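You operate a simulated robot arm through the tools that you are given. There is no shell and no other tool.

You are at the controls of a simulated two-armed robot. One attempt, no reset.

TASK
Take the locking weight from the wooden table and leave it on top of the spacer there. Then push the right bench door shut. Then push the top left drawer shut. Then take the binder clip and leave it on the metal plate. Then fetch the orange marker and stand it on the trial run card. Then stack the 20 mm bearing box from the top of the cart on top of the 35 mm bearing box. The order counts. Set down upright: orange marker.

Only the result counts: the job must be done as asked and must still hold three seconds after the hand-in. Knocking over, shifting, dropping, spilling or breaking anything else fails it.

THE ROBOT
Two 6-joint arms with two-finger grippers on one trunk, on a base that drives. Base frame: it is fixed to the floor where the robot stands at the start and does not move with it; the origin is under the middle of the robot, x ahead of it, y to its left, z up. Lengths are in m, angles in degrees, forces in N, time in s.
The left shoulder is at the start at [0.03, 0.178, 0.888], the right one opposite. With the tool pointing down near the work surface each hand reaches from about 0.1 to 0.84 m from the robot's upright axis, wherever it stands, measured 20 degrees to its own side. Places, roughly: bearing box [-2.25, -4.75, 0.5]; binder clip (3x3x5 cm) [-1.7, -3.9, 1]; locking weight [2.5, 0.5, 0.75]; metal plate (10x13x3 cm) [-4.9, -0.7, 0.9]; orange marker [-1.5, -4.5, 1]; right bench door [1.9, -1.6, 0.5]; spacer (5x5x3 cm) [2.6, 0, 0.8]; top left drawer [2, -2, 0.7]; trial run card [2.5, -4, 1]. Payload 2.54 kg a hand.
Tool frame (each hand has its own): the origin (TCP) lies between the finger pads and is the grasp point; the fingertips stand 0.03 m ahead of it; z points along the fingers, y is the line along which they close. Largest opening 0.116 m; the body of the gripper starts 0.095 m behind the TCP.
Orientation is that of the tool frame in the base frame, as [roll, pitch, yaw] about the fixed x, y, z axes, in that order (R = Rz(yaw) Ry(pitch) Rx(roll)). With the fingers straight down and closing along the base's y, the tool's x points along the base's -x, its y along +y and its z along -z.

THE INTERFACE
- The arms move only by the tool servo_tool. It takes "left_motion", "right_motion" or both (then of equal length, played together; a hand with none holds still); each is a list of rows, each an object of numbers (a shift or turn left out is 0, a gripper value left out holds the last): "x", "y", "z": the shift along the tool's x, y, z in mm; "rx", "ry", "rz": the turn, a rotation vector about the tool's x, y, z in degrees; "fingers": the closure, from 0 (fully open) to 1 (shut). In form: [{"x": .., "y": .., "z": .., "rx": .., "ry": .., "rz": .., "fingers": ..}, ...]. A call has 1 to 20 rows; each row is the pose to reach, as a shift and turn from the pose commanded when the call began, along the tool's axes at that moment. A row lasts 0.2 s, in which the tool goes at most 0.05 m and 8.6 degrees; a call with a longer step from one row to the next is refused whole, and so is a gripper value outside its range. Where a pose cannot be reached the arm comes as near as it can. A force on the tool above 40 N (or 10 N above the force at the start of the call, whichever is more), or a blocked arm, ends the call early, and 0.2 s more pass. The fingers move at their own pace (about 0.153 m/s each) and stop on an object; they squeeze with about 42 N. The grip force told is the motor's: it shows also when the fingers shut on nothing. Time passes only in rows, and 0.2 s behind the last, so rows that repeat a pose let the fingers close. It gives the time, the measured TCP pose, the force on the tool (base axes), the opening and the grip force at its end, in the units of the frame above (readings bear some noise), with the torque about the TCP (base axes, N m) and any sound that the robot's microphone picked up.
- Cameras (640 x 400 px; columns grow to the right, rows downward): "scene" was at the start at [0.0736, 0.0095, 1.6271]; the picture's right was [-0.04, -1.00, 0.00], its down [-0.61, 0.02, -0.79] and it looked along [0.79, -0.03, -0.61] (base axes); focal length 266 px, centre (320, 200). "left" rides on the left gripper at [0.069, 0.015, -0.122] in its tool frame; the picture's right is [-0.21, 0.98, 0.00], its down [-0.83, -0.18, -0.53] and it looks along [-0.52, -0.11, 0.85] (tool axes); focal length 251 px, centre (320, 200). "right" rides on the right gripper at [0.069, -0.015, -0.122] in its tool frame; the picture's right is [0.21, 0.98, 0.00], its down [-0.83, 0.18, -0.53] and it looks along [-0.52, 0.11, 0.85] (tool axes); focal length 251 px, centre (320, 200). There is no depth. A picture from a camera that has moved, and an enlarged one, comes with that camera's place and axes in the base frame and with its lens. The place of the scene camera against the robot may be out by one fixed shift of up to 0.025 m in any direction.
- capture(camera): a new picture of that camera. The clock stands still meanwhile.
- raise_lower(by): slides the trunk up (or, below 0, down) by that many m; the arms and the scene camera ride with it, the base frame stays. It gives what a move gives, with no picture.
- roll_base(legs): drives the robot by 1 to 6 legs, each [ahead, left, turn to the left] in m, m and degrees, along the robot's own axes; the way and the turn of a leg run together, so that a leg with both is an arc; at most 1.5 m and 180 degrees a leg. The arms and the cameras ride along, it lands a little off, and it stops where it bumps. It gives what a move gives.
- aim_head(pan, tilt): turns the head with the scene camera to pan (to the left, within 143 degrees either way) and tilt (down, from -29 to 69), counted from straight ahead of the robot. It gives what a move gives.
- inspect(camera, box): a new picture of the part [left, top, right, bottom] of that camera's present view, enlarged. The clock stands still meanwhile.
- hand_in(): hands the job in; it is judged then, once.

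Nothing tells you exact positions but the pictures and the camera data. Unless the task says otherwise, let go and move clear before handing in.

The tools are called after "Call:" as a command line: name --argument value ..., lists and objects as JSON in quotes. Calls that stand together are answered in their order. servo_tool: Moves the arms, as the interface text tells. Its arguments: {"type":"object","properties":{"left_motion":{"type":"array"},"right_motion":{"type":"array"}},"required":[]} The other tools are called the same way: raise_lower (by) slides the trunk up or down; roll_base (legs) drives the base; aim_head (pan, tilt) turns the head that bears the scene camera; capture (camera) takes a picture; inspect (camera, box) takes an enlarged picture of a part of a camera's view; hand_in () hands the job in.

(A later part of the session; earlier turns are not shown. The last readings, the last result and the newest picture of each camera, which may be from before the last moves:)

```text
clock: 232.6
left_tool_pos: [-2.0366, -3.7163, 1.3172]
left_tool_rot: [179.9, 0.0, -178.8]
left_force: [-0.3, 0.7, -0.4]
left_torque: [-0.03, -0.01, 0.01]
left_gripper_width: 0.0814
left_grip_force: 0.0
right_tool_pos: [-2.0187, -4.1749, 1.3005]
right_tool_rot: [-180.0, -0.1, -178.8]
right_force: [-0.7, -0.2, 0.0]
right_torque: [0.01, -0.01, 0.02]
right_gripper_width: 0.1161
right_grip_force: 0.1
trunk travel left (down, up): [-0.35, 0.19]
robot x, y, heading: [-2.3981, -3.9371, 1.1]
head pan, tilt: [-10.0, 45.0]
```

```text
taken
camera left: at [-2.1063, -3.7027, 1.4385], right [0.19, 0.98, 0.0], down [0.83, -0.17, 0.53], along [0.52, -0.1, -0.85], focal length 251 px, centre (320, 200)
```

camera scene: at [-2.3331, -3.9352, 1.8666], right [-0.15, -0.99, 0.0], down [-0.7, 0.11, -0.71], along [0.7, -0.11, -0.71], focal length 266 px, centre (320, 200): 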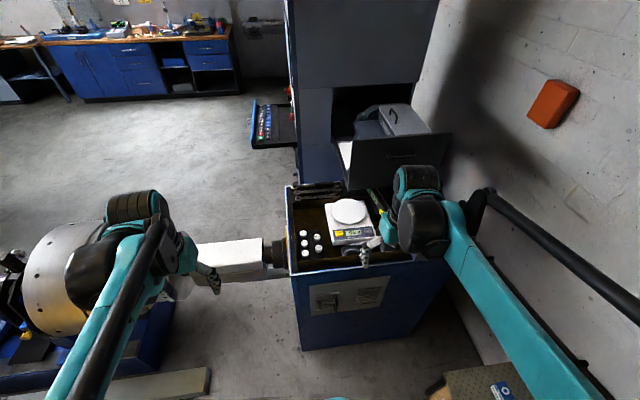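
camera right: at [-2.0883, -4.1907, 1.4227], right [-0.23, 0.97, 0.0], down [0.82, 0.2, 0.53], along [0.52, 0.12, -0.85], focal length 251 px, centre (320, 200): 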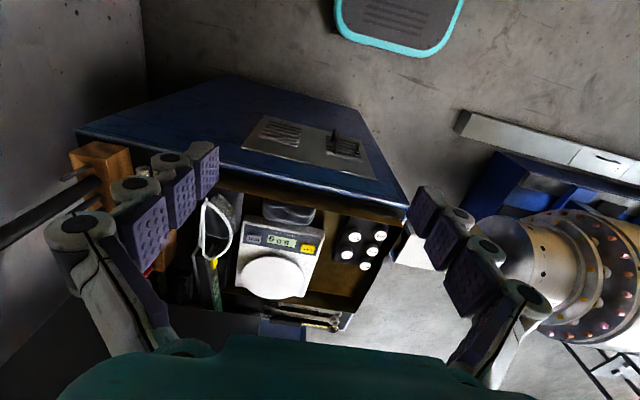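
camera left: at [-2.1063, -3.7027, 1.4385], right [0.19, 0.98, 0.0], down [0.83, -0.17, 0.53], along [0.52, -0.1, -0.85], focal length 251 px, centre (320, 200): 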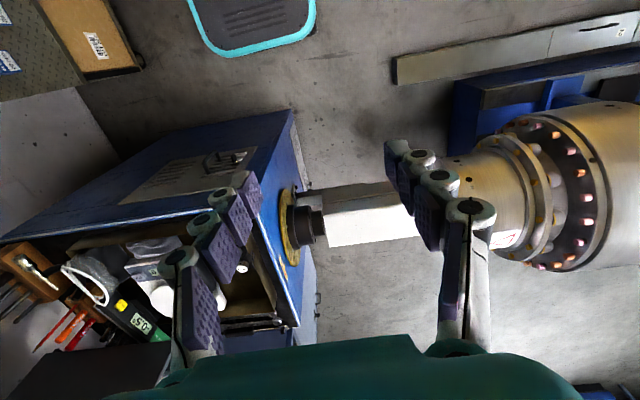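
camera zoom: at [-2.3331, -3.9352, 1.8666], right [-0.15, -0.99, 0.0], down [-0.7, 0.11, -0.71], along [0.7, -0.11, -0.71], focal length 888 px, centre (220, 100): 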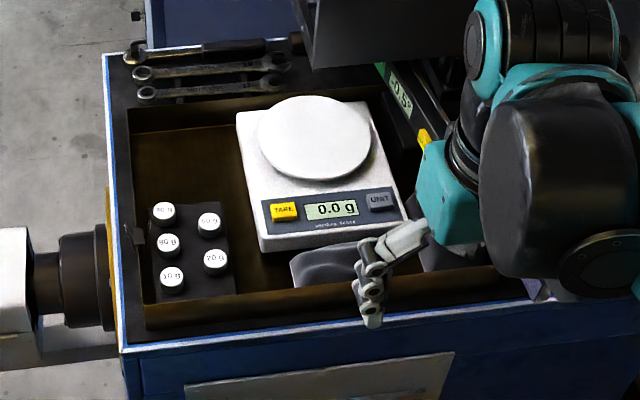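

Call:
inspect --camera "left" --box '[120, 200, 320, 340]'

Call:
inspect --camera "right" --box '[300, 190, 420, 290]'

Call:
inspect --camera "scene" --box '[285, 205, 345, 255]'

```text
2.86 times, centred on (220, 270) of left
camera zoom: at [-2.1063, -3.7027, 1.4385], right [0.19, 0.98, 0.0], down [0.83, -0.17, 0.53], along [0.52, -0.1, -0.85], focal length 718 px, centre (606, 0)
```

zoom: 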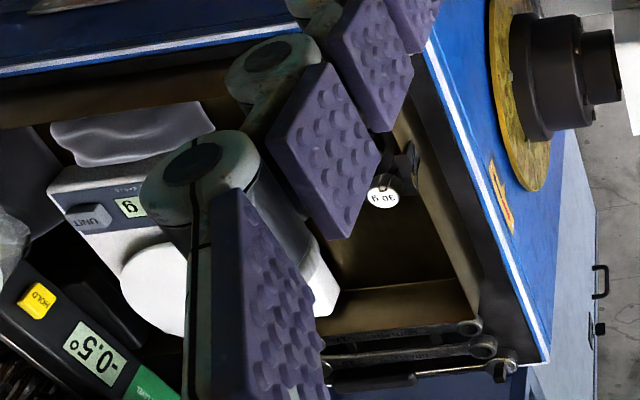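

```text
4.00 times, centred on (360, 240) of right
camera zoom: at [-2.0883, -4.1907, 1.4227], right [-0.23, 0.97, 0.0], down [0.82, 0.2, 0.53], along [0.52, 0.12, -0.85], focal length 1006 px, centre (160, 40)
```

zoom: 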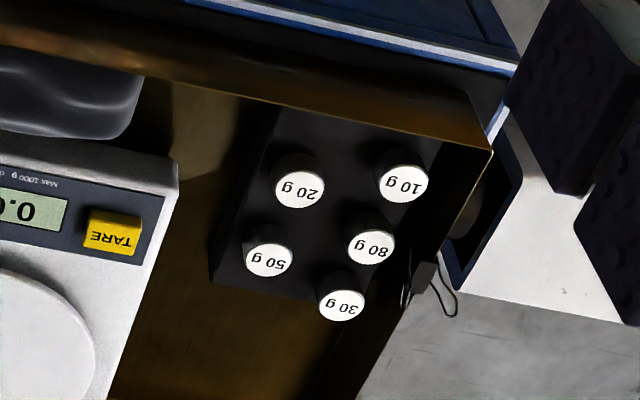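

```text
8.00 times, centred on (315, 230) of scene
camera zoom: at [-2.3331, -3.9352, 1.8666], right [-0.15, -0.99, 0.0], down [-0.7, 0.11, -0.71], along [0.7, -0.11, -0.71], focal length 2131 px, centre (360, -40)
```

zoom: 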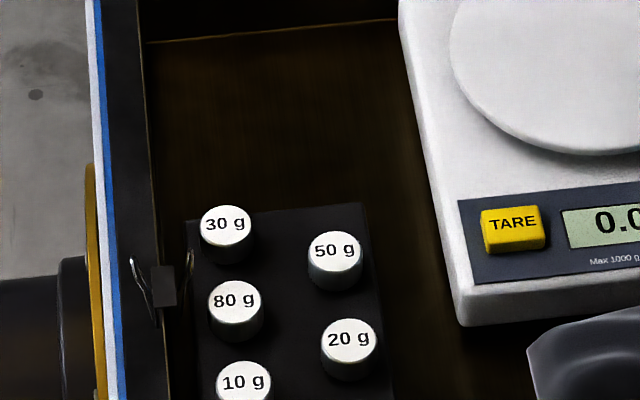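

The binder clip is clamped on the north rim of the brass tray near (-1.73,-3.914,1.02), with small weights just inside the rim. I'll bring the left hand above it for a closer look.

Call:
servo_tool --left_motion '[{"x": -40, "y": -30, "fingers": 0.3}, {"x": -80, "y": -60}, {"x": -120, "y": -90}, {"x": -160, "y": -120}, {"x": -200, "y": -150}, {"x": -230, "y": -180}, {"x": -250, "y": -195, "z": 30}, {"x": -255, "y": -198, "z": 70}, {"x": -255, "y": -198, "z": 100}, {"x": -255, "y": -198, "z": 100}]'

Call:
capture --camera "left"

```text
clock: 234.8
left_tool_pos: [-1.7794, -3.9103, 1.2176]
left_tool_rot: [179.9, 0.1, -178.8]
left_force: [0.5, 0.8, 0.3]
left_torque: [-0.01, -0.03, -0.02]
left_gripper_width: 0.0811
left_grip_force: 0.0
right_tool_pos: [-2.0191, -4.1765, 1.2998]
right_tool_rot: [-179.9, 0.0, -178.8]
right_force: [-0.8, 0.2, -0.6]
right_torque: [0.03, -0.01, 0.0]
right_gripper_width: 0.116
right_grip_force: 0.1
trunk travel left (down, up): [-0.35, 0.19]
robot x, y, heading: [-2.4023, -3.9334, 1.1]
head pan, tilt: [-10.0, 45.0]
```

```text
taken
camera left: at [-1.8488, -3.8958, 1.3381], right [0.19, 0.98, 0.0], down [0.83, -0.17, 0.53], along [0.52, -0.1, -0.85], focal length 251 px, centre (320, 200)
```

left: 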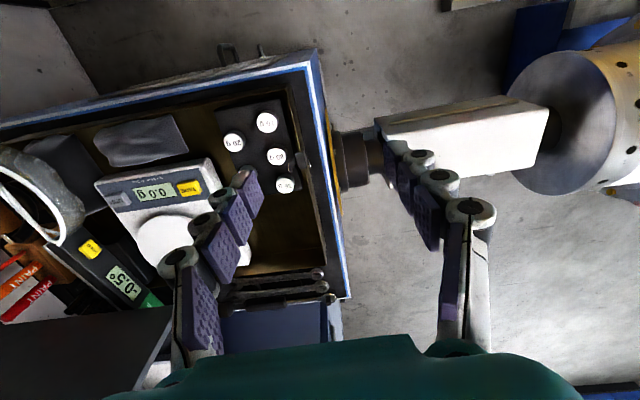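

Call:
inspect --camera "left" --box '[256, 120, 352, 200]'

Call:
inspect --camera "left" --box '[280, 145, 328, 180]'

```text
5.00 times, centred on (304, 160) of left
camera zoom: at [-1.8488, -3.8958, 1.3381], right [0.19, 0.98, 0.0], down [0.83, -0.17, 0.53], along [0.52, -0.1, -0.85], focal length 1257 px, centre (400, 400)
```

zoom: 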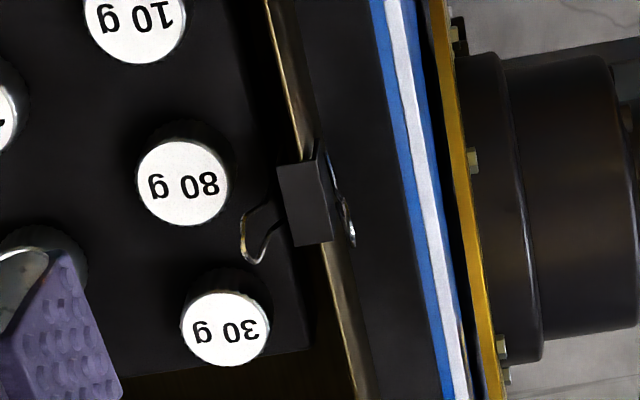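

```text
11.43 times, centred on (304, 162) of left
camera zoom: at [-1.8488, -3.8958, 1.3381], right [0.19, 0.98, 0.0], down [0.83, -0.17, 0.53], along [0.52, -0.1, -0.85], focal length 2874 px, centre (503, 629)
```

zoom: 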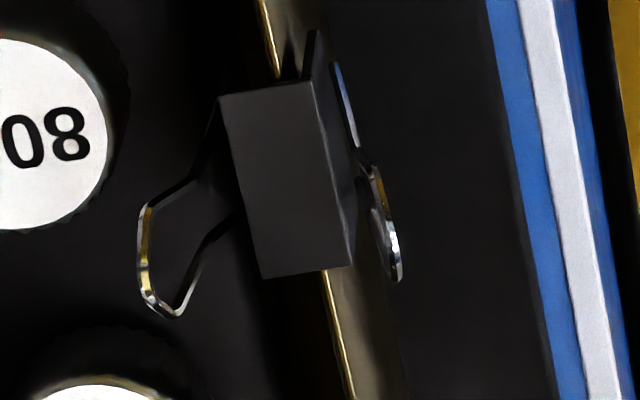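

The clip clamps the rim with its spine on top at about (-1.715,-3.948,1.007); the weights are only 2 cm inside, so I'll grip it along the rim (x). I'll turn the left wrist 90° above it.

Call:
servo_tool --left_motion '[{"rz": 8.5, "fingers": 0.45}, {"rz": 17}, {"rz": 25.5}, {"rz": 34}, {"rz": 42.5}, {"rz": 51}, {"rz": 59.5}, {"rz": 68}, {"rz": 76.5}, {"rz": 85}, {"rz": 91.2}, {"rz": 91.2}]'

Call:
capture --camera "left"

Call:
capture --camera "scene"

```text
clock: 237.3
left_tool_pos: [-1.7777, -3.91, 1.2167]
left_tool_rot: [180.0, -0.1, 89.9]
left_force: [0.0, 0.7, 0.1]
left_torque: [0.0, 0.01, -0.01]
left_gripper_width: 0.0639
left_grip_force: 0.1
right_tool_pos: [-2.0193, -4.1746, 1.3]
right_tool_rot: [-179.8, -0.2, -178.8]
right_force: [-0.1, 1.1, 0.4]
right_torque: [0.01, 0.01, 0.0]
right_gripper_width: 0.1161
right_grip_force: 0.1
trunk travel left (down, up): [-0.35, 0.19]
robot x, y, heading: [-2.3975, -3.9346, 0.9]
head pan, tilt: [-10.0, 45.0]
```

```text
taken
camera left: at [-1.7629, -3.8406, 1.3379], right [0.98, -0.22, 0.0], down [-0.18, -0.83, 0.53], along [-0.12, -0.52, -0.85], focal length 251 px, centre (320, 200)
```

left: 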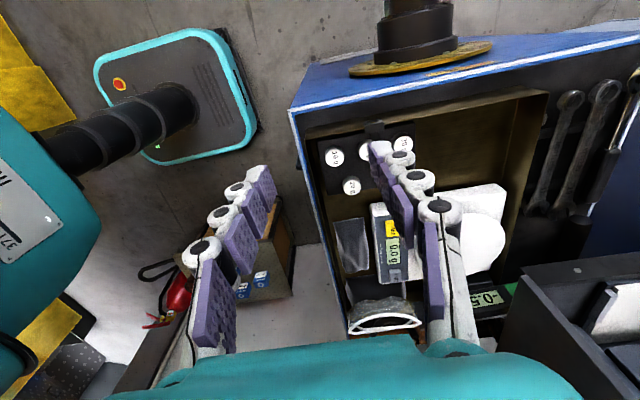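

```text
taken
camera scene: at [-2.333, -3.9353, 1.8666], right [-0.15, -0.99, 0.0], down [-0.7, 0.11, -0.71], along [0.7, -0.11, -0.71], focal length 266 px, centre (320, 200)
```

scene: 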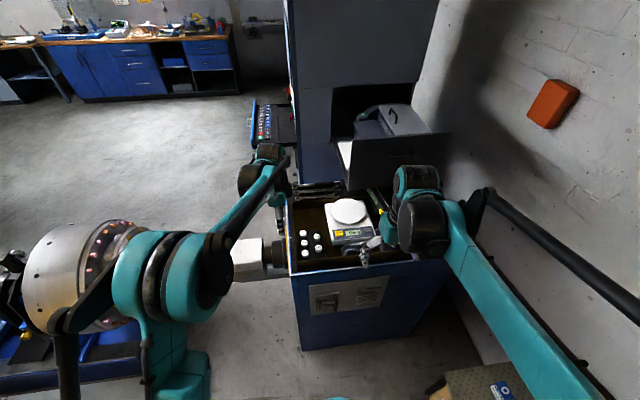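

Call:
servo_tool --left_motion '[{"x": -20, "y": 35, "fingers": 0.45}, {"x": -38, "y": 63}, {"x": -38, "y": 63, "z": 40}, {"x": -38, "y": 63, "z": 80}, {"x": -38, "y": 63, "z": 120}, {"x": -38, "y": 63, "z": 120}]'

Call:
capture --camera "left"

Call:
inspect --camera "left" --box '[272, 120, 368, 180]'

```text
clock: 238.8
left_tool_pos: [-1.7166, -3.9468, 1.0972]
left_tool_rot: [180.0, -0.1, 90.0]
left_force: [0.2, 0.3, 0.8]
left_torque: [0.03, -0.03, 0.0]
left_gripper_width: 0.0637
left_grip_force: 0.0
right_tool_pos: [-2.0191, -4.1759, 1.3005]
right_tool_rot: [-179.9, 0.0, -178.9]
right_force: [-0.2, 0.4, -0.4]
right_torque: [0.02, -0.01, 0.02]
right_gripper_width: 0.1159
right_grip_force: 0.1
trunk travel left (down, up): [-0.35, 0.19]
robot x, y, heading: [-2.4045, -3.9345, 1.2]
head pan, tilt: [-10.0, 45.0]
```

```text
taken
camera left: at [-1.702, -3.8783, 1.2193], right [0.98, -0.22, 0.0], down [-0.18, -0.83, 0.53], along [-0.11, -0.52, -0.85], focal length 251 px, centre (320, 200)
```

left: 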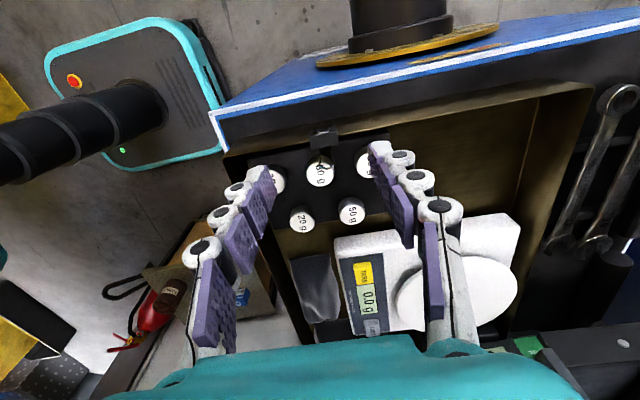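

```text
6.67 times, centred on (320, 150) of left
camera zoom: at [-1.702, -3.8783, 1.2193], right [0.98, -0.22, 0.0], down [-0.18, -0.83, 0.53], along [-0.11, -0.52, -0.85], focal length 1676 px, centre (320, 533)
```

zoom: 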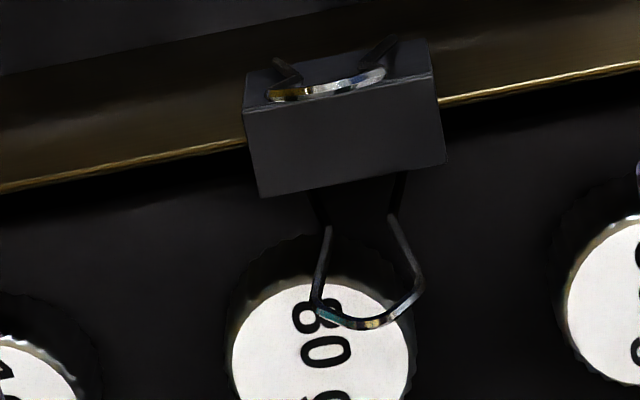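

The clip's spine is centred within a few mm. I'll correct by 3.5 mm, lower to about z=1.035 and check.

Call:
servo_tool --left_motion '[{"y": 3.5, "x": -1.3, "z": 20, "fingers": 0.5}, {"y": 3.5, "x": -1.3, "z": 40}, {"y": 3.5, "x": -1.3, "z": 55}, {"y": 3.5, "x": -1.3, "z": 61}, {"y": 3.5, "x": -1.3, "z": 61}]'

Call:
capture --camera "left"

Call:
inspect --camera "left" --box '[256, 130, 384, 210]'

```text
clock: 239.9
left_tool_pos: [-1.7125, -3.9466, 1.0371]
left_tool_rot: [180.0, -0.2, 90.1]
left_force: [0.3, -0.2, 22.7]
left_torque: [-0.04, 0.01, 0.03]
left_gripper_width: 0.0589
left_grip_force: 9.1
right_tool_pos: [-2.02, -4.1764, 1.3004]
right_tool_rot: [-180.0, 0.2, -178.8]
right_force: [0.1, 1.0, 0.8]
right_torque: [0.02, 0.03, 0.0]
right_gripper_width: 0.116
right_grip_force: 0.1
trunk travel left (down, up): [-0.35, 0.19]
robot x, y, heading: [-2.3974, -3.9346, 1.2]
head pan, tilt: [-10.0, 45.0]
```

```text
taken
camera left: at [-1.6981, -3.8786, 1.1582], right [0.98, -0.22, 0.0], down [-0.18, -0.83, 0.53], along [-0.11, -0.52, -0.85], focal length 251 px, centre (320, 200)
```

left: 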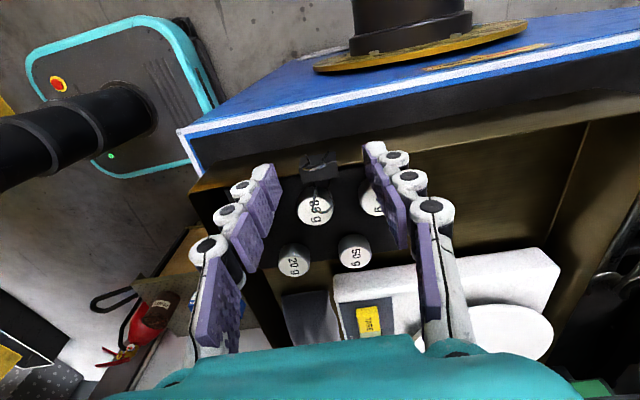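

```text
5.00 times, centred on (320, 170) of left
camera zoom: at [-1.6981, -3.8786, 1.1582], right [0.98, -0.22, 0.0], down [-0.18, -0.83, 0.53], along [-0.11, -0.52, -0.85], focal length 1257 px, centre (320, 350)
```

zoom: 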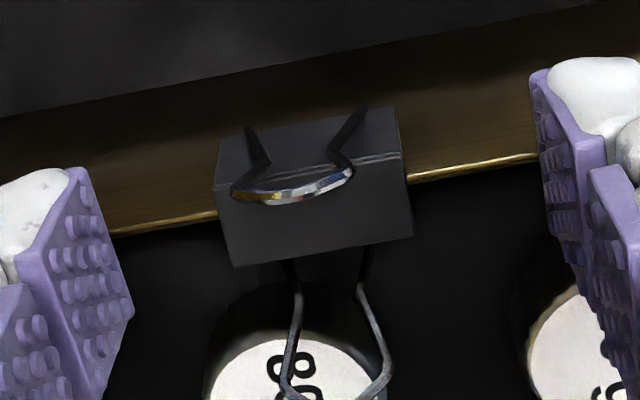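

The fingertips already touch the rim (at about z=1.007), so only 3 mm of the spine sticks up; the wire handles though rise to z≈1.04, about ±14 mm about y=-3.947. I'll lift off, turn the wrist back and grip the handles across y.

Call:
servo_tool --left_motion '[{"z": -10, "fingers": 0.5}, {"z": -35}, {"z": -60}, {"z": -60, "rz": -8.5}, {"z": -60, "rz": -17}, {"z": -60, "rz": -25.5}, {"z": -60, "rz": -34}, {"z": -60, "rz": -42.5}, {"z": -60, "rz": -51}, {"z": -60, "rz": -59.5}, {"z": -60, "rz": -68}, {"z": -60, "rz": -76.5}, {"z": -60, "rz": -85}, {"z": -60, "rz": -90, "fingers": 0.61}, {"z": -60, "rz": -90}]'

Call:
inspect --camera "left" --box '[256, 120, 384, 200]'

```text
clock: 243.2
left_tool_pos: [-1.7097, -3.9485, 1.0955]
left_tool_rot: [179.9, 0.0, 180.0]
left_force: [0.4, -0.2, -0.2]
left_torque: [-0.02, -0.01, 0.0]
left_gripper_width: 0.0451
left_grip_force: 0.1
right_tool_pos: [-2.0177, -4.1762, 1.2994]
right_tool_rot: [-179.9, 0.0, -178.8]
right_force: [-0.1, -1.0, -0.2]
right_torque: [0.01, 0.0, 0.01]
right_gripper_width: 0.1161
right_grip_force: 0.0
trunk travel left (down, up): [-0.35, 0.19]
robot x, y, heading: [-2.4004, -3.9365, 1.3]
head pan, tilt: [-10.0, 45.0]
```

```text
5.00 times, centred on (320, 160) of left
camera zoom: at [-1.7801, -3.9331, 1.2166], right [0.21, 0.98, 0.0], down [0.83, -0.18, 0.53], along [0.52, -0.11, -0.85], focal length 1257 px, centre (320, 400)
```

zoom: 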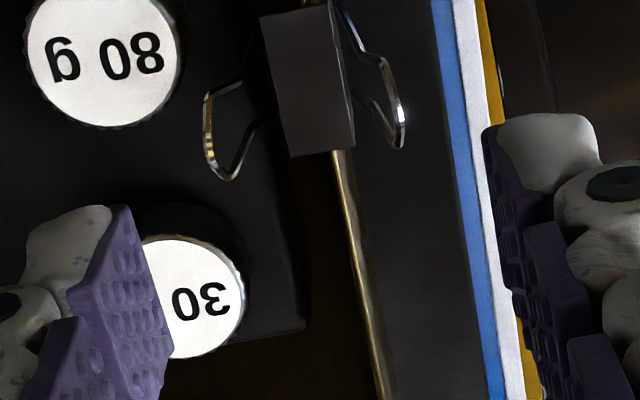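

Call:
servo_tool --left_motion '[{"x": 7, "fingers": 0.61}, {"x": 7, "z": 25}, {"x": 7, "z": 42}, {"x": 7, "z": 50}, {"x": 7, "z": 53}, {"x": 7, "z": 53}]'

Call:
inspect --camera "left" --box '[256, 140, 384, 220]'

Call:
inspect --camera "scene" --box '[275, 200, 339, 240]'

```text
clock: 244.6
left_tool_pos: [-1.7188, -3.9476, 1.0436]
left_tool_rot: [179.9, -0.1, 179.9]
left_force: [-0.5, 0.3, 0.4]
left_torque: [0.01, 0.0, 0.01]
left_gripper_width: 0.0451
left_grip_force: 0.1
right_tool_pos: [-2.019, -4.1748, 1.3005]
right_tool_rot: [-179.8, 0.0, -178.9]
right_force: [0.4, -0.3, 0.4]
right_torque: [-0.03, -0.02, 0.02]
right_gripper_width: 0.116
right_grip_force: 0.1
trunk travel left (down, up): [-0.35, 0.19]
robot x, y, heading: [-2.4002, -3.9315, 1.2]
head pan, tilt: [-10.0, 45.0]
```

```text
5.00 times, centred on (320, 180) of left
camera zoom: at [-1.7874, -3.9333, 1.1642], right [0.22, 0.98, 0.0], down [0.83, -0.18, 0.53], along [0.52, -0.11, -0.85], focal length 1257 px, centre (320, 300)
```

zoom: 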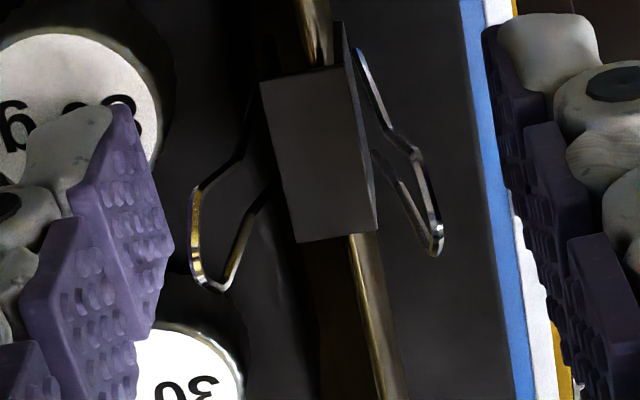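

```text
10.00 times, centred on (307, 220) of scene
camera zoom: at [-2.3333, -3.9354, 1.8666], right [-0.15, -0.99, 0.0], down [-0.7, 0.11, -0.71], along [0.7, -0.11, -0.71], focal length 2663 px, centre (450, 0)
```

zoom: 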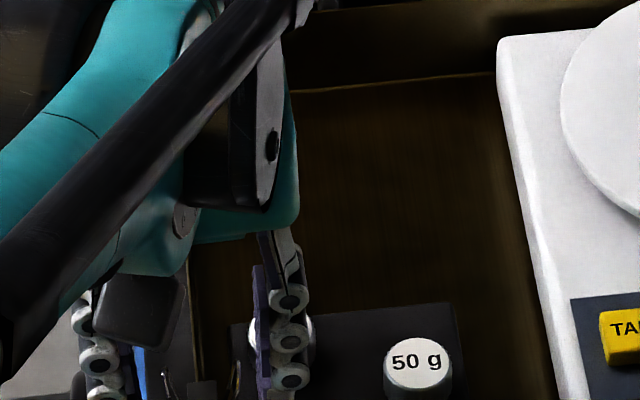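

The handles sit between the pads. I'll close on them and then lift slowly, watching the force.

Call:
servo_tool --left_motion '[{"x": 2, "z": 1, "fingers": 0.7}, {"x": 2, "z": 1, "fingers": 0.8}, {"x": 2, "z": 1, "fingers": 1}, {"x": 2, "z": 1, "fingers": 1}, {"x": 2, "z": 1, "fingers": 1}]'

Call:
inspect --camera "left" --box '[256, 140, 384, 220]'

```text
clock: 245.8
left_tool_pos: [-1.7209, -3.9486, 1.0411]
left_tool_rot: [179.9, 0.1, 180.0]
left_force: [0.5, -0.4, 0.6]
left_torque: [-0.02, -0.04, -0.02]
left_gripper_width: 0.0213
left_grip_force: 42.1
right_tool_pos: [-2.019, -4.1756, 1.2998]
right_tool_rot: [-179.9, -0.1, -178.8]
right_force: [0.7, -0.1, 0.3]
right_torque: [-0.01, 0.02, -0.02]
right_gripper_width: 0.116
right_grip_force: 0.0
trunk travel left (down, up): [-0.35, 0.19]
robot x, y, heading: [-2.4, -3.9367, 1.2]
head pan, tilt: [-10.0, 45.0]
```

```text
5.00 times, centred on (320, 180) of left
camera zoom: at [-1.7894, -3.9332, 1.1629], right [0.22, 0.98, 0.0], down [0.83, -0.18, 0.53], along [0.52, -0.11, -0.85], focal length 1257 px, centre (320, 300)
```

zoom: 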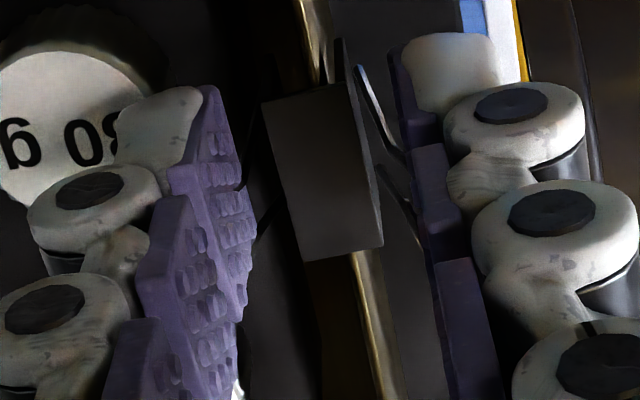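

Call:
servo_tool --left_motion '[{"z": -3, "fingers": 1}, {"z": -6}, {"z": -10}, {"z": -15}, {"z": -20}, {"z": -25}, {"z": -30}, {"z": -30}]'

Call:
capture --camera "left"

Call:
inspect --camera "left" --box '[256, 120, 384, 200]'

```text
clock: 247.6
left_tool_pos: [-1.7206, -3.947, 1.0727]
left_tool_rot: [180.0, 0.0, -180.0]
left_force: [-0.2, -0.9, 0.2]
left_torque: [-0.01, 0.01, -0.03]
left_gripper_width: 0.0214
left_grip_force: 41.9
right_tool_pos: [-2.0183, -4.1759, 1.3004]
right_tool_rot: [-179.9, 0.0, -178.9]
right_force: [-0.3, -0.2, 0.4]
right_torque: [0.01, 0.0, -0.03]
right_gripper_width: 0.1162
right_grip_force: 0.1
trunk travel left (down, up): [-0.35, 0.19]
robot x, y, heading: [-2.4036, -3.9331, 1.5]
head pan, tilt: [-10.0, 45.0]
```

```text
taken
camera left: at [-1.7902, -3.9328, 1.1933], right [0.22, 0.98, 0.0], down [0.83, -0.18, 0.53], along [0.52, -0.11, -0.85], focal length 251 px, centre (320, 200)
```

left: 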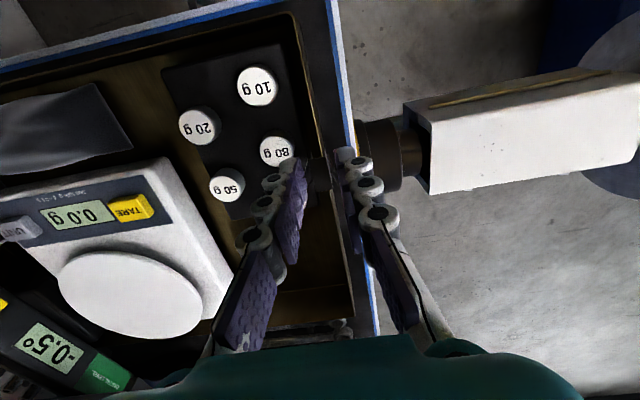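

```text
5.00 times, centred on (320, 160) of left
camera zoom: at [-1.7902, -3.9328, 1.1933], right [0.22, 0.98, 0.0], down [0.83, -0.18, 0.53], along [0.52, -0.11, -0.85], focal length 1257 px, centre (320, 400)
```

zoom: 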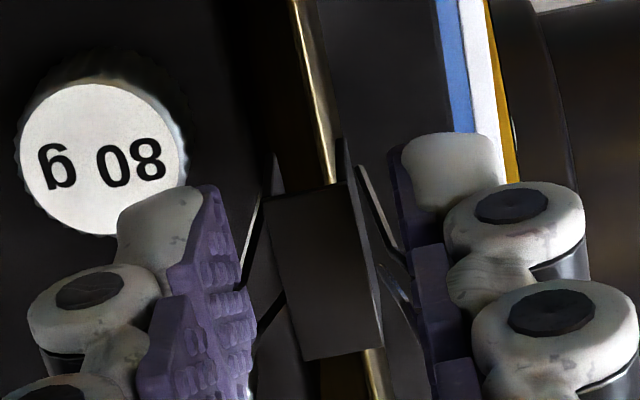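

The clip came off the rim cleanly and is held. I'll raise it further at a gentle pace and pull it in toward the robot.

Call:
servo_tool --left_motion '[{"z": -10, "fingers": 1}, {"z": -25}, {"z": -40}, {"z": -60}, {"z": -80}, {"z": -100}, {"z": -120}, {"z": -140}, {"z": -155}, {"z": -165}, {"z": -165, "x": 15}, {"z": -165, "x": 35}, {"z": -165, "x": 55}, {"z": -165, "x": 75}, {"z": -165, "x": 95}, {"z": -165, "x": 115}, {"z": -165, "x": 135}, {"z": -165, "x": 150}, {"z": -165, "x": 160}]'

Call:
inspect --camera "left" --box '[224, 110, 416, 230]'

```text
clock: 251.6
left_tool_pos: [-1.8814, -3.9484, 1.2357]
left_tool_rot: [179.9, 0.0, 179.8]
left_force: [-0.1, -0.4, 0.4]
left_torque: [-0.02, -0.04, 0.0]
left_gripper_width: 0.0214
left_grip_force: 42.2
right_tool_pos: [-2.0192, -4.1733, 1.3011]
right_tool_rot: [-180.0, 0.2, -178.9]
right_force: [-0.1, 0.4, 0.4]
right_torque: [0.02, -0.01, 0.02]
right_gripper_width: 0.116
right_grip_force: 0.0
trunk travel left (down, up): [-0.35, 0.19]
robot x, y, heading: [-2.3999, -3.935, 1.1]
head pan, tilt: [-10.0, 45.0]
```

```text
3.33 times, centred on (320, 170) of left
camera zoom: at [-1.9509, -3.9336, 1.3582], right [0.22, 0.98, 0.0], down [0.83, -0.18, 0.53], along [0.52, -0.11, -0.85], focal length 838 px, centre (320, 300)
```

zoom: 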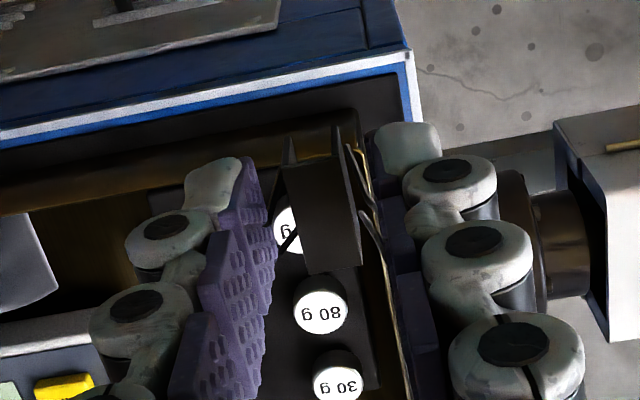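

The clip is secure. I'll go back the same way: turn south, lower the trunk, stretch the hands forward to tuck the elbows, then reverse north up the corridor.

Call:
roll_base --legs '[[0, 0, -91]]'

Call:
raise_lower --by -0.3

Call:
servo_tool --left_motion '[{"x": -15, "fingers": 1}, {"x": -35}, {"x": -55}, {"x": -75}, {"x": -95}, {"x": -110}, {"x": -120}, {"x": -125}]' --right_motion '[{"x": -40, "y": 10}, {"x": -80, "y": 20}, {"x": -120, "y": 30}, {"x": -160, "y": 40}, {"x": -200, "y": 50}, {"x": -240, "y": 60}, {"x": -270, "y": 65}, {"x": -280, "y": 70}]'

Call:
aim_head --pan -90 --tilt 35

Call:
capture --camera "left"

```text
clock: 255.8
left_tool_pos: [-2.4184, -4.4543, 1.2372]
left_tool_rot: [179.9, 0.0, 89.6]
left_force: [-0.1, 0.5, 0.7]
left_torque: [0.02, -0.01, -0.02]
left_gripper_width: 0.0215
left_grip_force: 41.9
right_tool_pos: [-2.644, -4.3164, 1.2998]
right_tool_rot: [180.0, 0.0, 90.8]
right_force: [-0.5, 0.7, 0.2]
right_torque: [0.02, 0.03, 0.01]
right_gripper_width: 0.116
right_grip_force: 0.0
trunk travel left (down, up): [-0.35, 0.19]
robot x, y, heading: [-2.4018, -3.9383, -89.2]
head pan, tilt: [-10.0, 45.0]
```

```text
clock: 258.8
left_tool_pos: [-2.4189, -4.4544, 0.9371]
left_tool_rot: [179.9, 0.0, 89.6]
left_force: [0.9, 0.9, -0.6]
left_torque: [-0.02, 0.01, 0.03]
left_gripper_width: 0.0215
left_grip_force: 41.9
right_tool_pos: [-2.6432, -4.3152, 1.0009]
right_tool_rot: [-180.0, 0.0, 90.9]
right_force: [0.4, -0.3, -0.3]
right_torque: [0.05, 0.01, -0.02]
right_gripper_width: 0.116
right_grip_force: 0.1
trunk travel left (down, up): [-0.05, 0.49]
robot x, y, heading: [-2.4001, -3.9369, -89.5]
head pan, tilt: [-10.0, 45.0]
```

```text
clock: 260.6
left_tool_pos: [-2.4178, -4.5802, 0.9358]
left_tool_rot: [-180.0, 0.0, 89.5]
left_force: [-0.7, -0.1, -0.3]
left_torque: [-0.04, -0.06, -0.02]
left_gripper_width: 0.0214
left_grip_force: 41.6
right_tool_pos: [-2.5694, -4.5938, 0.9989]
right_tool_rot: [-180.0, 0.0, 90.7]
right_force: [0.6, -0.3, -0.8]
right_torque: [0.01, 0.05, 0.0]
right_gripper_width: 0.1158
right_grip_force: 0.1
trunk travel left (down, up): [-0.05, 0.49]
robot x, y, heading: [-2.3958, -3.9335, -89.5]
head pan, tilt: [-10.0, 45.0]
```

```text
clock: 262.1
left_tool_pos: [-2.4185, -4.5798, 0.9382]
left_tool_rot: [179.9, -0.1, 89.4]
left_force: [-0.1, -1.1, 0.1]
left_torque: [0.0, 0.02, 0.01]
left_gripper_width: 0.0217
left_grip_force: 41.9
right_tool_pos: [-2.5689, -4.5941, 1.0002]
right_tool_rot: [-179.9, 0.0, 90.8]
right_force: [-0.4, -0.2, 0.0]
right_torque: [0.01, 0.01, -0.02]
right_gripper_width: 0.1159
right_grip_force: 0.0
trunk travel left (down, up): [-0.05, 0.49]
robot x, y, heading: [-2.4026, -3.9347, -89.2]
head pan, tilt: [-90.0, 35.0]
```

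```text
taken
camera left: at [-2.4032, -4.5111, 1.0577], right [0.97, -0.22, 0.0], down [-0.19, -0.82, 0.53], along [-0.12, -0.52, -0.85], focal length 251 px, centre (320, 200)
```

left: 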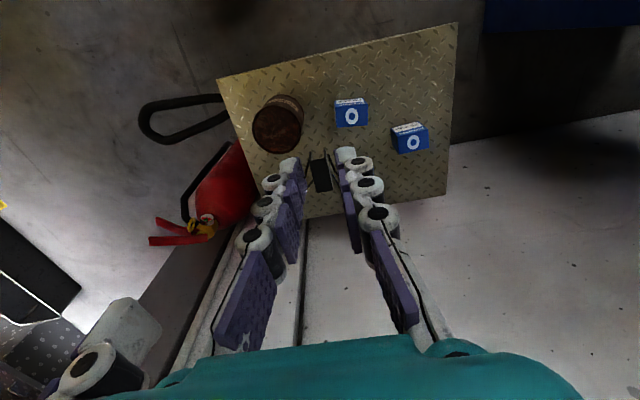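

Call:
roll_base --legs '[[-1.4, 0.05, -0.5], [-0.5, 0.0, 0]]'

Call:
capture --camera "scene"

```text
clock: 271.6
left_tool_pos: [-2.4023, -2.6847, 0.9367]
left_tool_rot: [179.9, 0.0, 89.8]
left_force: [0.4, -0.2, 0.3]
left_torque: [-0.02, 0.01, -0.02]
left_gripper_width: 0.0215
left_grip_force: 41.9
right_tool_pos: [-2.5538, -2.7004, 1.0009]
right_tool_rot: [180.0, 0.0, 91.1]
right_force: [0.0, 0.5, 0.6]
right_torque: [0.0, 0.02, -0.04]
right_gripper_width: 0.116
right_grip_force: 0.1
trunk travel left (down, up): [-0.05, 0.49]
robot x, y, heading: [-2.3888, -2.0387, -89.0]
head pan, tilt: [-90.0, 35.0]
```

```text
taken
camera scene: at [-2.4605, -1.9987, 1.5814], right [-0.02, 1.0, 0.0], down [0.57, 0.01, -0.82], along [-0.82, -0.02, -0.57], focal length 266 px, centre (320, 200)
```

scene: 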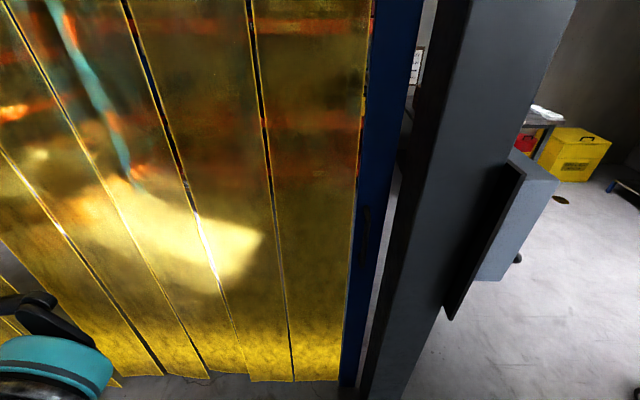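

Call:
roll_base --legs '[[-0.92, 0.01, 0]]'

Call:
capture --camera "scene"

```text
clock: 276.6
left_tool_pos: [-2.4097, -1.7356, 0.9369]
left_tool_rot: [179.9, 0.0, 90.1]
left_force: [0.0, -0.4, 0.0]
left_torque: [-0.01, 0.02, -0.01]
left_gripper_width: 0.0218
left_grip_force: 41.7
right_tool_pos: [-2.5608, -1.7529, 1.0004]
right_tool_rot: [-179.8, 0.0, 91.4]
right_force: [1.1, 0.8, 0.4]
right_torque: [0.0, 0.0, 0.01]
right_gripper_width: 0.116
right_grip_force: 0.1
trunk travel left (down, up): [-0.05, 0.49]
robot x, y, heading: [-2.3989, -1.0909, -88.8]
head pan, tilt: [-90.0, 35.0]
```

```text
taken
camera scene: at [-2.4705, -1.0505, 1.5814], right [-0.02, 1.0, 0.0], down [0.57, 0.01, -0.82], along [-0.82, -0.02, -0.57], focal length 266 px, centre (320, 200)
```

scene: 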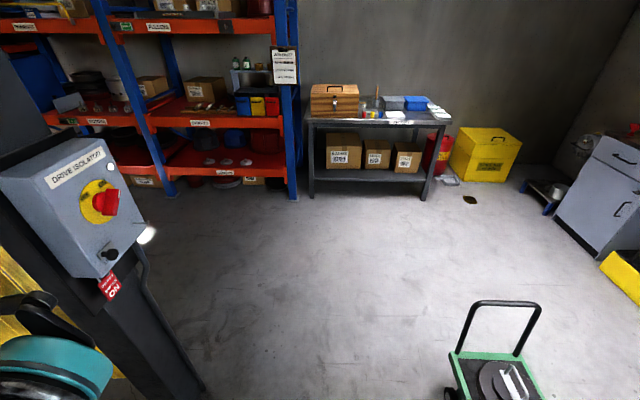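

I'm at the turning point. I'll retract both hands first so they clear the isolator, then turn to face west toward the plate table.

Call:
servo_tool --left_motion '[{"x": 15, "y": 5, "fingers": 1}, {"x": 40, "y": 15}, {"x": 65, "y": 25}, {"x": 90, "y": 35}, {"x": 115, "y": 45}, {"x": 140, "y": 55}, {"x": 165, "y": 65}, {"x": 190, "y": 75}, {"x": 215, "y": 85}, {"x": 240, "y": 95}, {"x": 265, "y": 105}, {"x": 280, "y": 110}, {"x": 285, "y": 112}]' --right_motion '[{"x": 25, "y": -5}, {"x": 50, "y": -10}, {"x": 75, "y": -15}, {"x": 100, "y": -20}, {"x": 125, "y": -25}, {"x": 150, "y": -30}, {"x": 175, "y": -40}, {"x": 200, "y": -50}, {"x": 225, "y": -55}, {"x": 250, "y": -60}, {"x": 275, "y": -65}, {"x": 290, "y": -70}, {"x": 290, "y": -70}]'

Call:
capture --camera "scene"

Call:
inspect --camera "left" --box '[224, 110, 416, 230]'

```text
clock: 279.4
left_tool_pos: [-2.2981, -1.4517, 0.9378]
left_tool_rot: [179.9, 0.0, 90.2]
left_force: [-0.4, -0.8, -0.3]
left_torque: [0.01, -0.01, 0.01]
left_gripper_width: 0.0217
left_grip_force: 41.3
right_tool_pos: [-2.636, -1.4647, 0.9998]
right_tool_rot: [-179.9, 0.0, 91.3]
right_force: [0.1, 0.6, 0.7]
right_torque: [0.02, 0.01, 0.01]
right_gripper_width: 0.1158
right_grip_force: 0.0
trunk travel left (down, up): [-0.05, 0.49]
robot x, y, heading: [-2.4004, -1.0894, -88.3]
head pan, tilt: [-90.0, 35.0]
```

```text
taken
camera scene: at [-2.4704, -1.0508, 1.5814], right [-0.02, 1.0, 0.0], down [0.57, 0.01, -0.82], along [-0.82, -0.02, -0.57], focal length 266 px, centre (320, 200)
```

scene: 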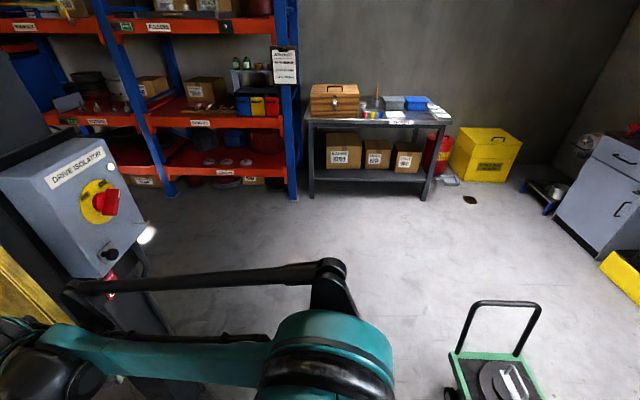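

```text
3.33 times, centred on (320, 170) of left
camera zoom: at [-2.2837, -1.3828, 1.059], right [0.98, -0.21, 0.0], down [-0.18, -0.83, 0.53], along [-0.11, -0.52, -0.85], focal length 838 px, centre (320, 300)
```

zoom: 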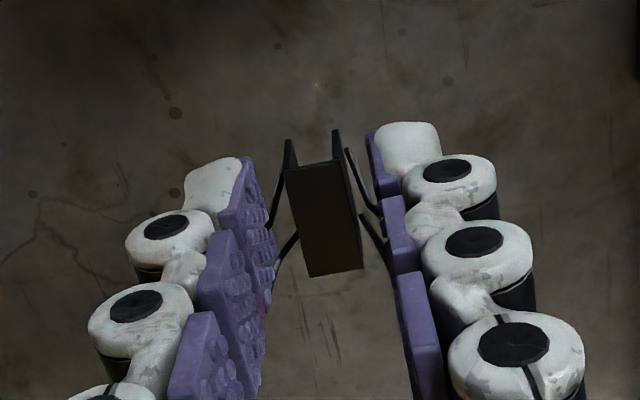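

Call:
roll_base --legs '[[0, 0, -91.5]]'

Call:
aim_head --pan 0 --tilt 35

Call:
capture --camera "scene"

```text
clock: 283.7
left_tool_pos: [-2.7629, -1.1768, 0.9371]
left_tool_rot: [180.0, 0.0, -2.1]
left_force: [0.2, -0.6, -0.5]
left_torque: [-0.01, 0.0, -0.01]
left_gripper_width: 0.0214
left_grip_force: 41.9
right_tool_pos: [-2.7616, -0.8396, 1.001]
right_tool_rot: [-180.0, 0.0, -1.0]
right_force: [0.0, 0.8, -0.2]
right_torque: [0.05, -0.01, -0.01]
right_gripper_width: 0.116
right_grip_force: 0.0
trunk travel left (down, up): [-0.05, 0.49]
robot x, y, heading: [-2.3995, -1.0899, 179.4]
head pan, tilt: [-90.0, 35.0]
```

```text
clock: 285.3
left_tool_pos: [-2.7627, -1.1774, 0.9377]
left_tool_rot: [179.8, 0.1, -2.1]
left_force: [-0.5, 0.0, 0.1]
left_torque: [0.01, 0.02, 0.03]
left_gripper_width: 0.0217
left_grip_force: 42.0
right_tool_pos: [-2.7626, -0.8392, 0.9995]
right_tool_rot: [179.9, 0.0, -0.9]
right_force: [0.3, -0.8, -0.1]
right_torque: [-0.03, -0.01, -0.04]
right_gripper_width: 0.1161
right_grip_force: 0.0
trunk travel left (down, up): [-0.05, 0.49]
robot x, y, heading: [-2.3975, -1.091, 178.9]
head pan, tilt: [0.0, 35.0]
```

```text
taken
camera scene: at [-2.4399, -1.0775, 1.5814], right [0.02, 1.0, 0.0], down [0.57, -0.01, -0.82], along [-0.82, 0.01, -0.57], focal length 266 px, centre (320, 200)
```

scene: 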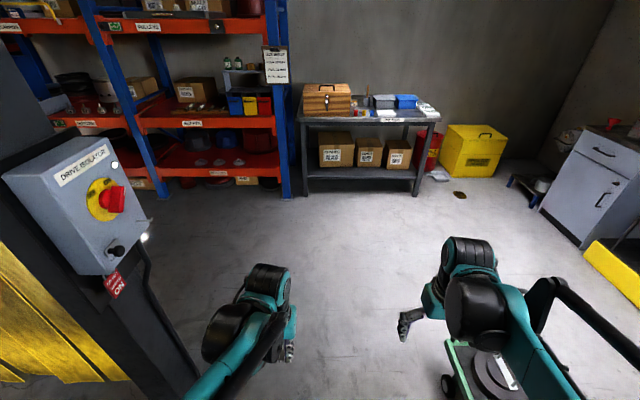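

I'll shift slightly north to keep the left elbow clear of the isolator, then drive west to the plate table.

Call:
roll_base --legs '[[0.03, -0.13, 0.8], [1.1, 0, 0], [0.45, -0.3, 0]]'

Call:
raise_lower --by 0.3

Call:
aim_head --pan 0 --tilt 40

Call:
capture --camera "scene"

```text
clock: 294.6
left_tool_pos: [-4.3514, -0.7434, 0.9363]
left_tool_rot: [180.0, 0.0, -1.6]
left_force: [0.3, -0.9, 0.6]
left_torque: [-0.02, 0.0, 0.0]
left_gripper_width: 0.0215
left_grip_force: 42.3
right_tool_pos: [-4.3538, -0.4046, 0.9999]
right_tool_rot: [-180.0, 0.0, -0.4]
right_force: [-0.4, 0.1, -0.3]
right_torque: [-0.04, -0.02, -0.01]
right_gripper_width: 0.116
right_grip_force: 0.1
trunk travel left (down, up): [-0.05, 0.49]
robot x, y, heading: [-3.9877, -0.6532, 179.6]
head pan, tilt: [0.0, 35.0]
```

```text
clock: 297.6
left_tool_pos: [-4.3494, -0.7433, 1.2379]
left_tool_rot: [179.9, 0.0, -1.7]
left_force: [0.2, -0.3, -1.1]
left_torque: [-0.03, 0.0, 0.01]
left_gripper_width: 0.0216
left_grip_force: 41.8
right_tool_pos: [-4.3541, -0.4052, 1.3003]
right_tool_rot: [-179.9, 0.0, -0.4]
right_force: [-0.1, 0.7, 0.9]
right_torque: [0.01, 0.04, -0.01]
right_gripper_width: 0.116
right_grip_force: 0.0
trunk travel left (down, up): [-0.35, 0.19]
robot x, y, heading: [-3.9889, -0.652, 179.7]
head pan, tilt: [0.0, 35.0]
```

```text
clock: 298.3
left_tool_pos: [-4.3505, -0.7433, 1.2379]
left_tool_rot: [179.8, 0.0, -1.7]
left_force: [0.5, -0.4, 0.2]
left_torque: [-0.04, -0.01, 0.05]
left_gripper_width: 0.0216
left_grip_force: 41.7
right_tool_pos: [-4.354, -0.4047, 1.3003]
right_tool_rot: [-180.0, -0.1, -0.4]
right_force: [-0.2, 0.8, -0.5]
right_torque: [-0.03, 0.04, -0.01]
right_gripper_width: 0.1161
right_grip_force: 0.0
trunk travel left (down, up): [-0.35, 0.19]
robot x, y, heading: [-3.987, -0.6571, 179.5]
head pan, tilt: [0.0, 40.0]
```

```text
taken
camera scene: at [-4.0253, -0.6408, 1.8739], right [0.01, 1.0, 0.0], down [0.64, 0.0, -0.77], along [-0.77, 0.01, -0.64], focal length 266 px, centre (320, 200)
```

scene: 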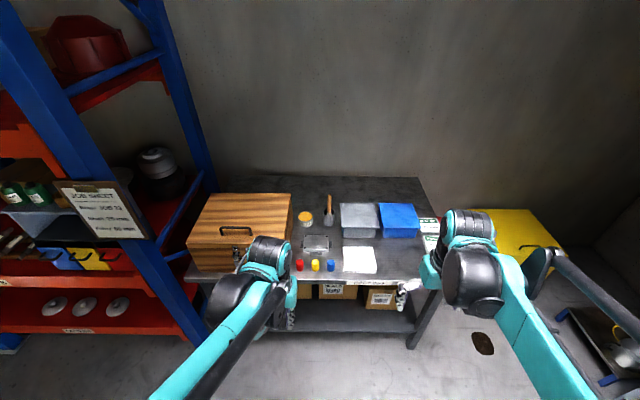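

Call:
inspect --camera "scene" --box '[260, 190, 420, 290]'

Call:
capture --camera "left"

```text
4.00 times, centred on (340, 240) of scene
camera zoom: at [-4.0253, -0.6408, 1.8739], right [0.01, 1.0, 0.0], down [0.64, 0.0, -0.77], along [-0.77, 0.01, -0.64], focal length 1065 px, centre (240, 40)
```

zoom: 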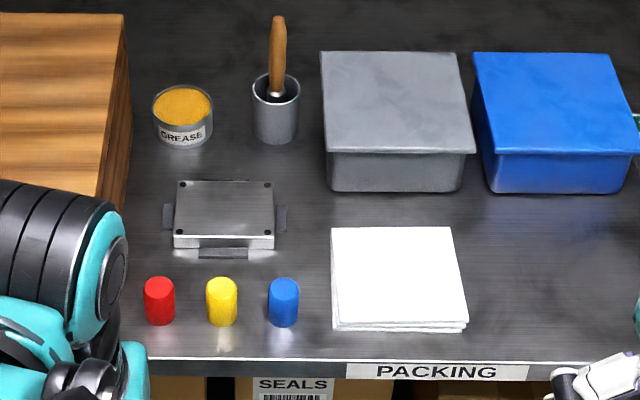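

```text
taken
camera left: at [-4.2819, -0.7606, 1.3589], right [-0.24, -0.97, 0.0], down [-0.82, 0.2, 0.53], along [-0.52, 0.13, -0.85], focal length 251 px, centre (320, 200)
```

left: 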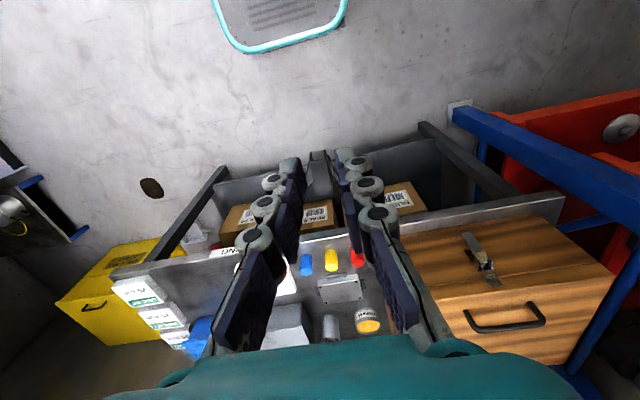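

The metal plate is the lugged grey block at about (-4.84,-0.64). I'll move 0.2 m closer and bring the clip over it.

Call:
roll_base --legs '[[0.2, 0, 0.4]]'

Call:
servo_tool --left_motion '[{"x": -10, "y": -10, "fingers": 1}, {"x": -25, "y": -25}, {"x": -40, "y": -40}, {"x": -60, "y": -55}, {"x": -80, "y": -70}, {"x": -100, "y": -80}, {"x": -120, "y": -88}, {"x": -140, "y": -92}, {"x": -155, "y": -95}, {"x": -165, "y": -95}, {"x": -170, "y": -95}, {"x": -170, "y": -95}]'

Call:
capture --camera "left"

Call:
capture --camera "scene"

```text
clock: 299.9
left_tool_pos: [-4.5486, -0.7453, 1.2368]
left_tool_rot: [179.9, 0.0, -1.3]
left_force: [0.5, 0.6, -0.1]
left_torque: [0.0, -0.06, -0.02]
left_gripper_width: 0.0215
left_grip_force: 42.2
right_tool_pos: [-4.5545, -0.4084, 1.2997]
right_tool_rot: [-179.8, 0.1, 0.1]
right_force: [-0.3, 0.0, -0.2]
right_torque: [0.04, -0.01, -0.03]
right_gripper_width: 0.116
right_grip_force: 0.1
trunk travel left (down, up): [-0.35, 0.19]
robot x, y, heading: [-4.182, -0.6537, -179.9]
head pan, tilt: [0.0, 40.0]
```

```text
clock: 302.5
left_tool_pos: [-4.716, -0.6468, 1.2363]
left_tool_rot: [180.0, 0.1, -1.2]
left_force: [0.6, -0.4, -0.4]
left_torque: [-0.01, -0.02, 0.04]
left_gripper_width: 0.0216
left_grip_force: 42.4
right_tool_pos: [-4.5535, -0.4082, 1.2992]
right_tool_rot: [-179.9, 0.0, 0.2]
right_force: [0.1, 0.5, -0.1]
right_torque: [0.0, 0.03, 0.01]
right_gripper_width: 0.1163
right_grip_force: 0.1
trunk travel left (down, up): [-0.35, 0.19]
robot x, y, heading: [-4.1815, -0.6513, -180.1]
head pan, tilt: [0.0, 40.0]
```

```text
taken
camera left: at [-4.6481, -0.6638, 1.358], right [-0.23, -0.97, 0.0], down [-0.82, 0.2, 0.53], along [-0.52, 0.12, -0.85], focal length 251 px, centre (320, 200)
```

left: 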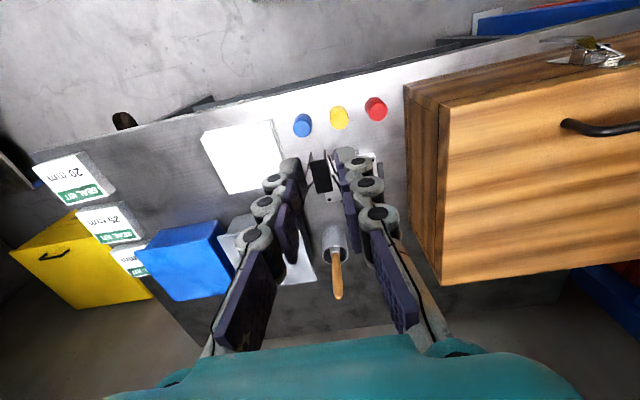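

```text
taken
camera scene: at [-4.2238, -0.6406, 1.8738], right [0.0, 1.0, 0.0], down [0.64, 0.0, -0.77], along [-0.77, 0.0, -0.64], focal length 266 px, centre (320, 200)
```

scene: 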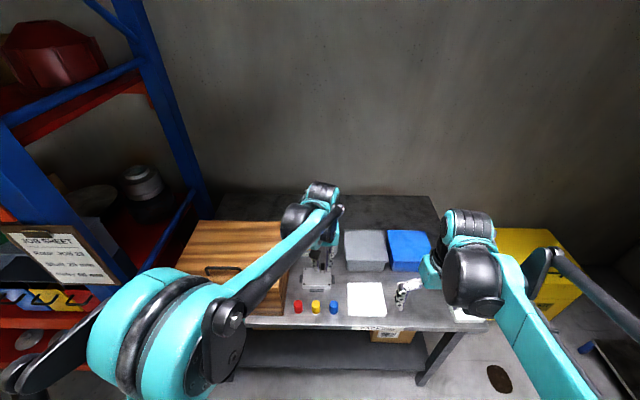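

Call:
inspect --camera "left" --box '[256, 90, 448, 210]'

Call:
inspect --camera "scene" --box '[270, 240, 400, 330]'

```text
3.33 times, centred on (352, 150) of left
camera zoom: at [-4.6481, -0.6638, 1.358], right [-0.23, -0.97, 0.0], down [-0.82, 0.2, 0.53], along [-0.52, 0.12, -0.85], focal length 838 px, centre (213, 367)
```

zoom: 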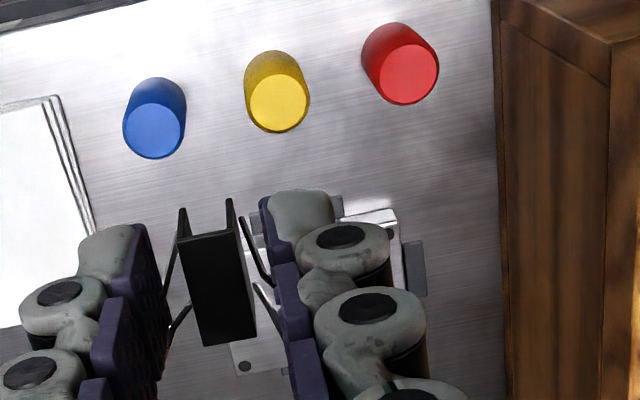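

```text
4.44 times, centred on (335, 285) of scene
camera zoom: at [-4.2238, -0.6406, 1.8738], right [0.0, 1.0, 0.0], down [0.64, 0.0, -0.77], along [-0.77, 0.0, -0.64], focal length 1184 px, centre (253, -178)
```

zoom: 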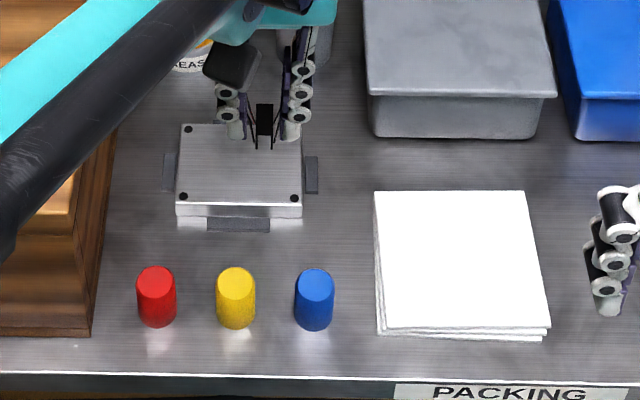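

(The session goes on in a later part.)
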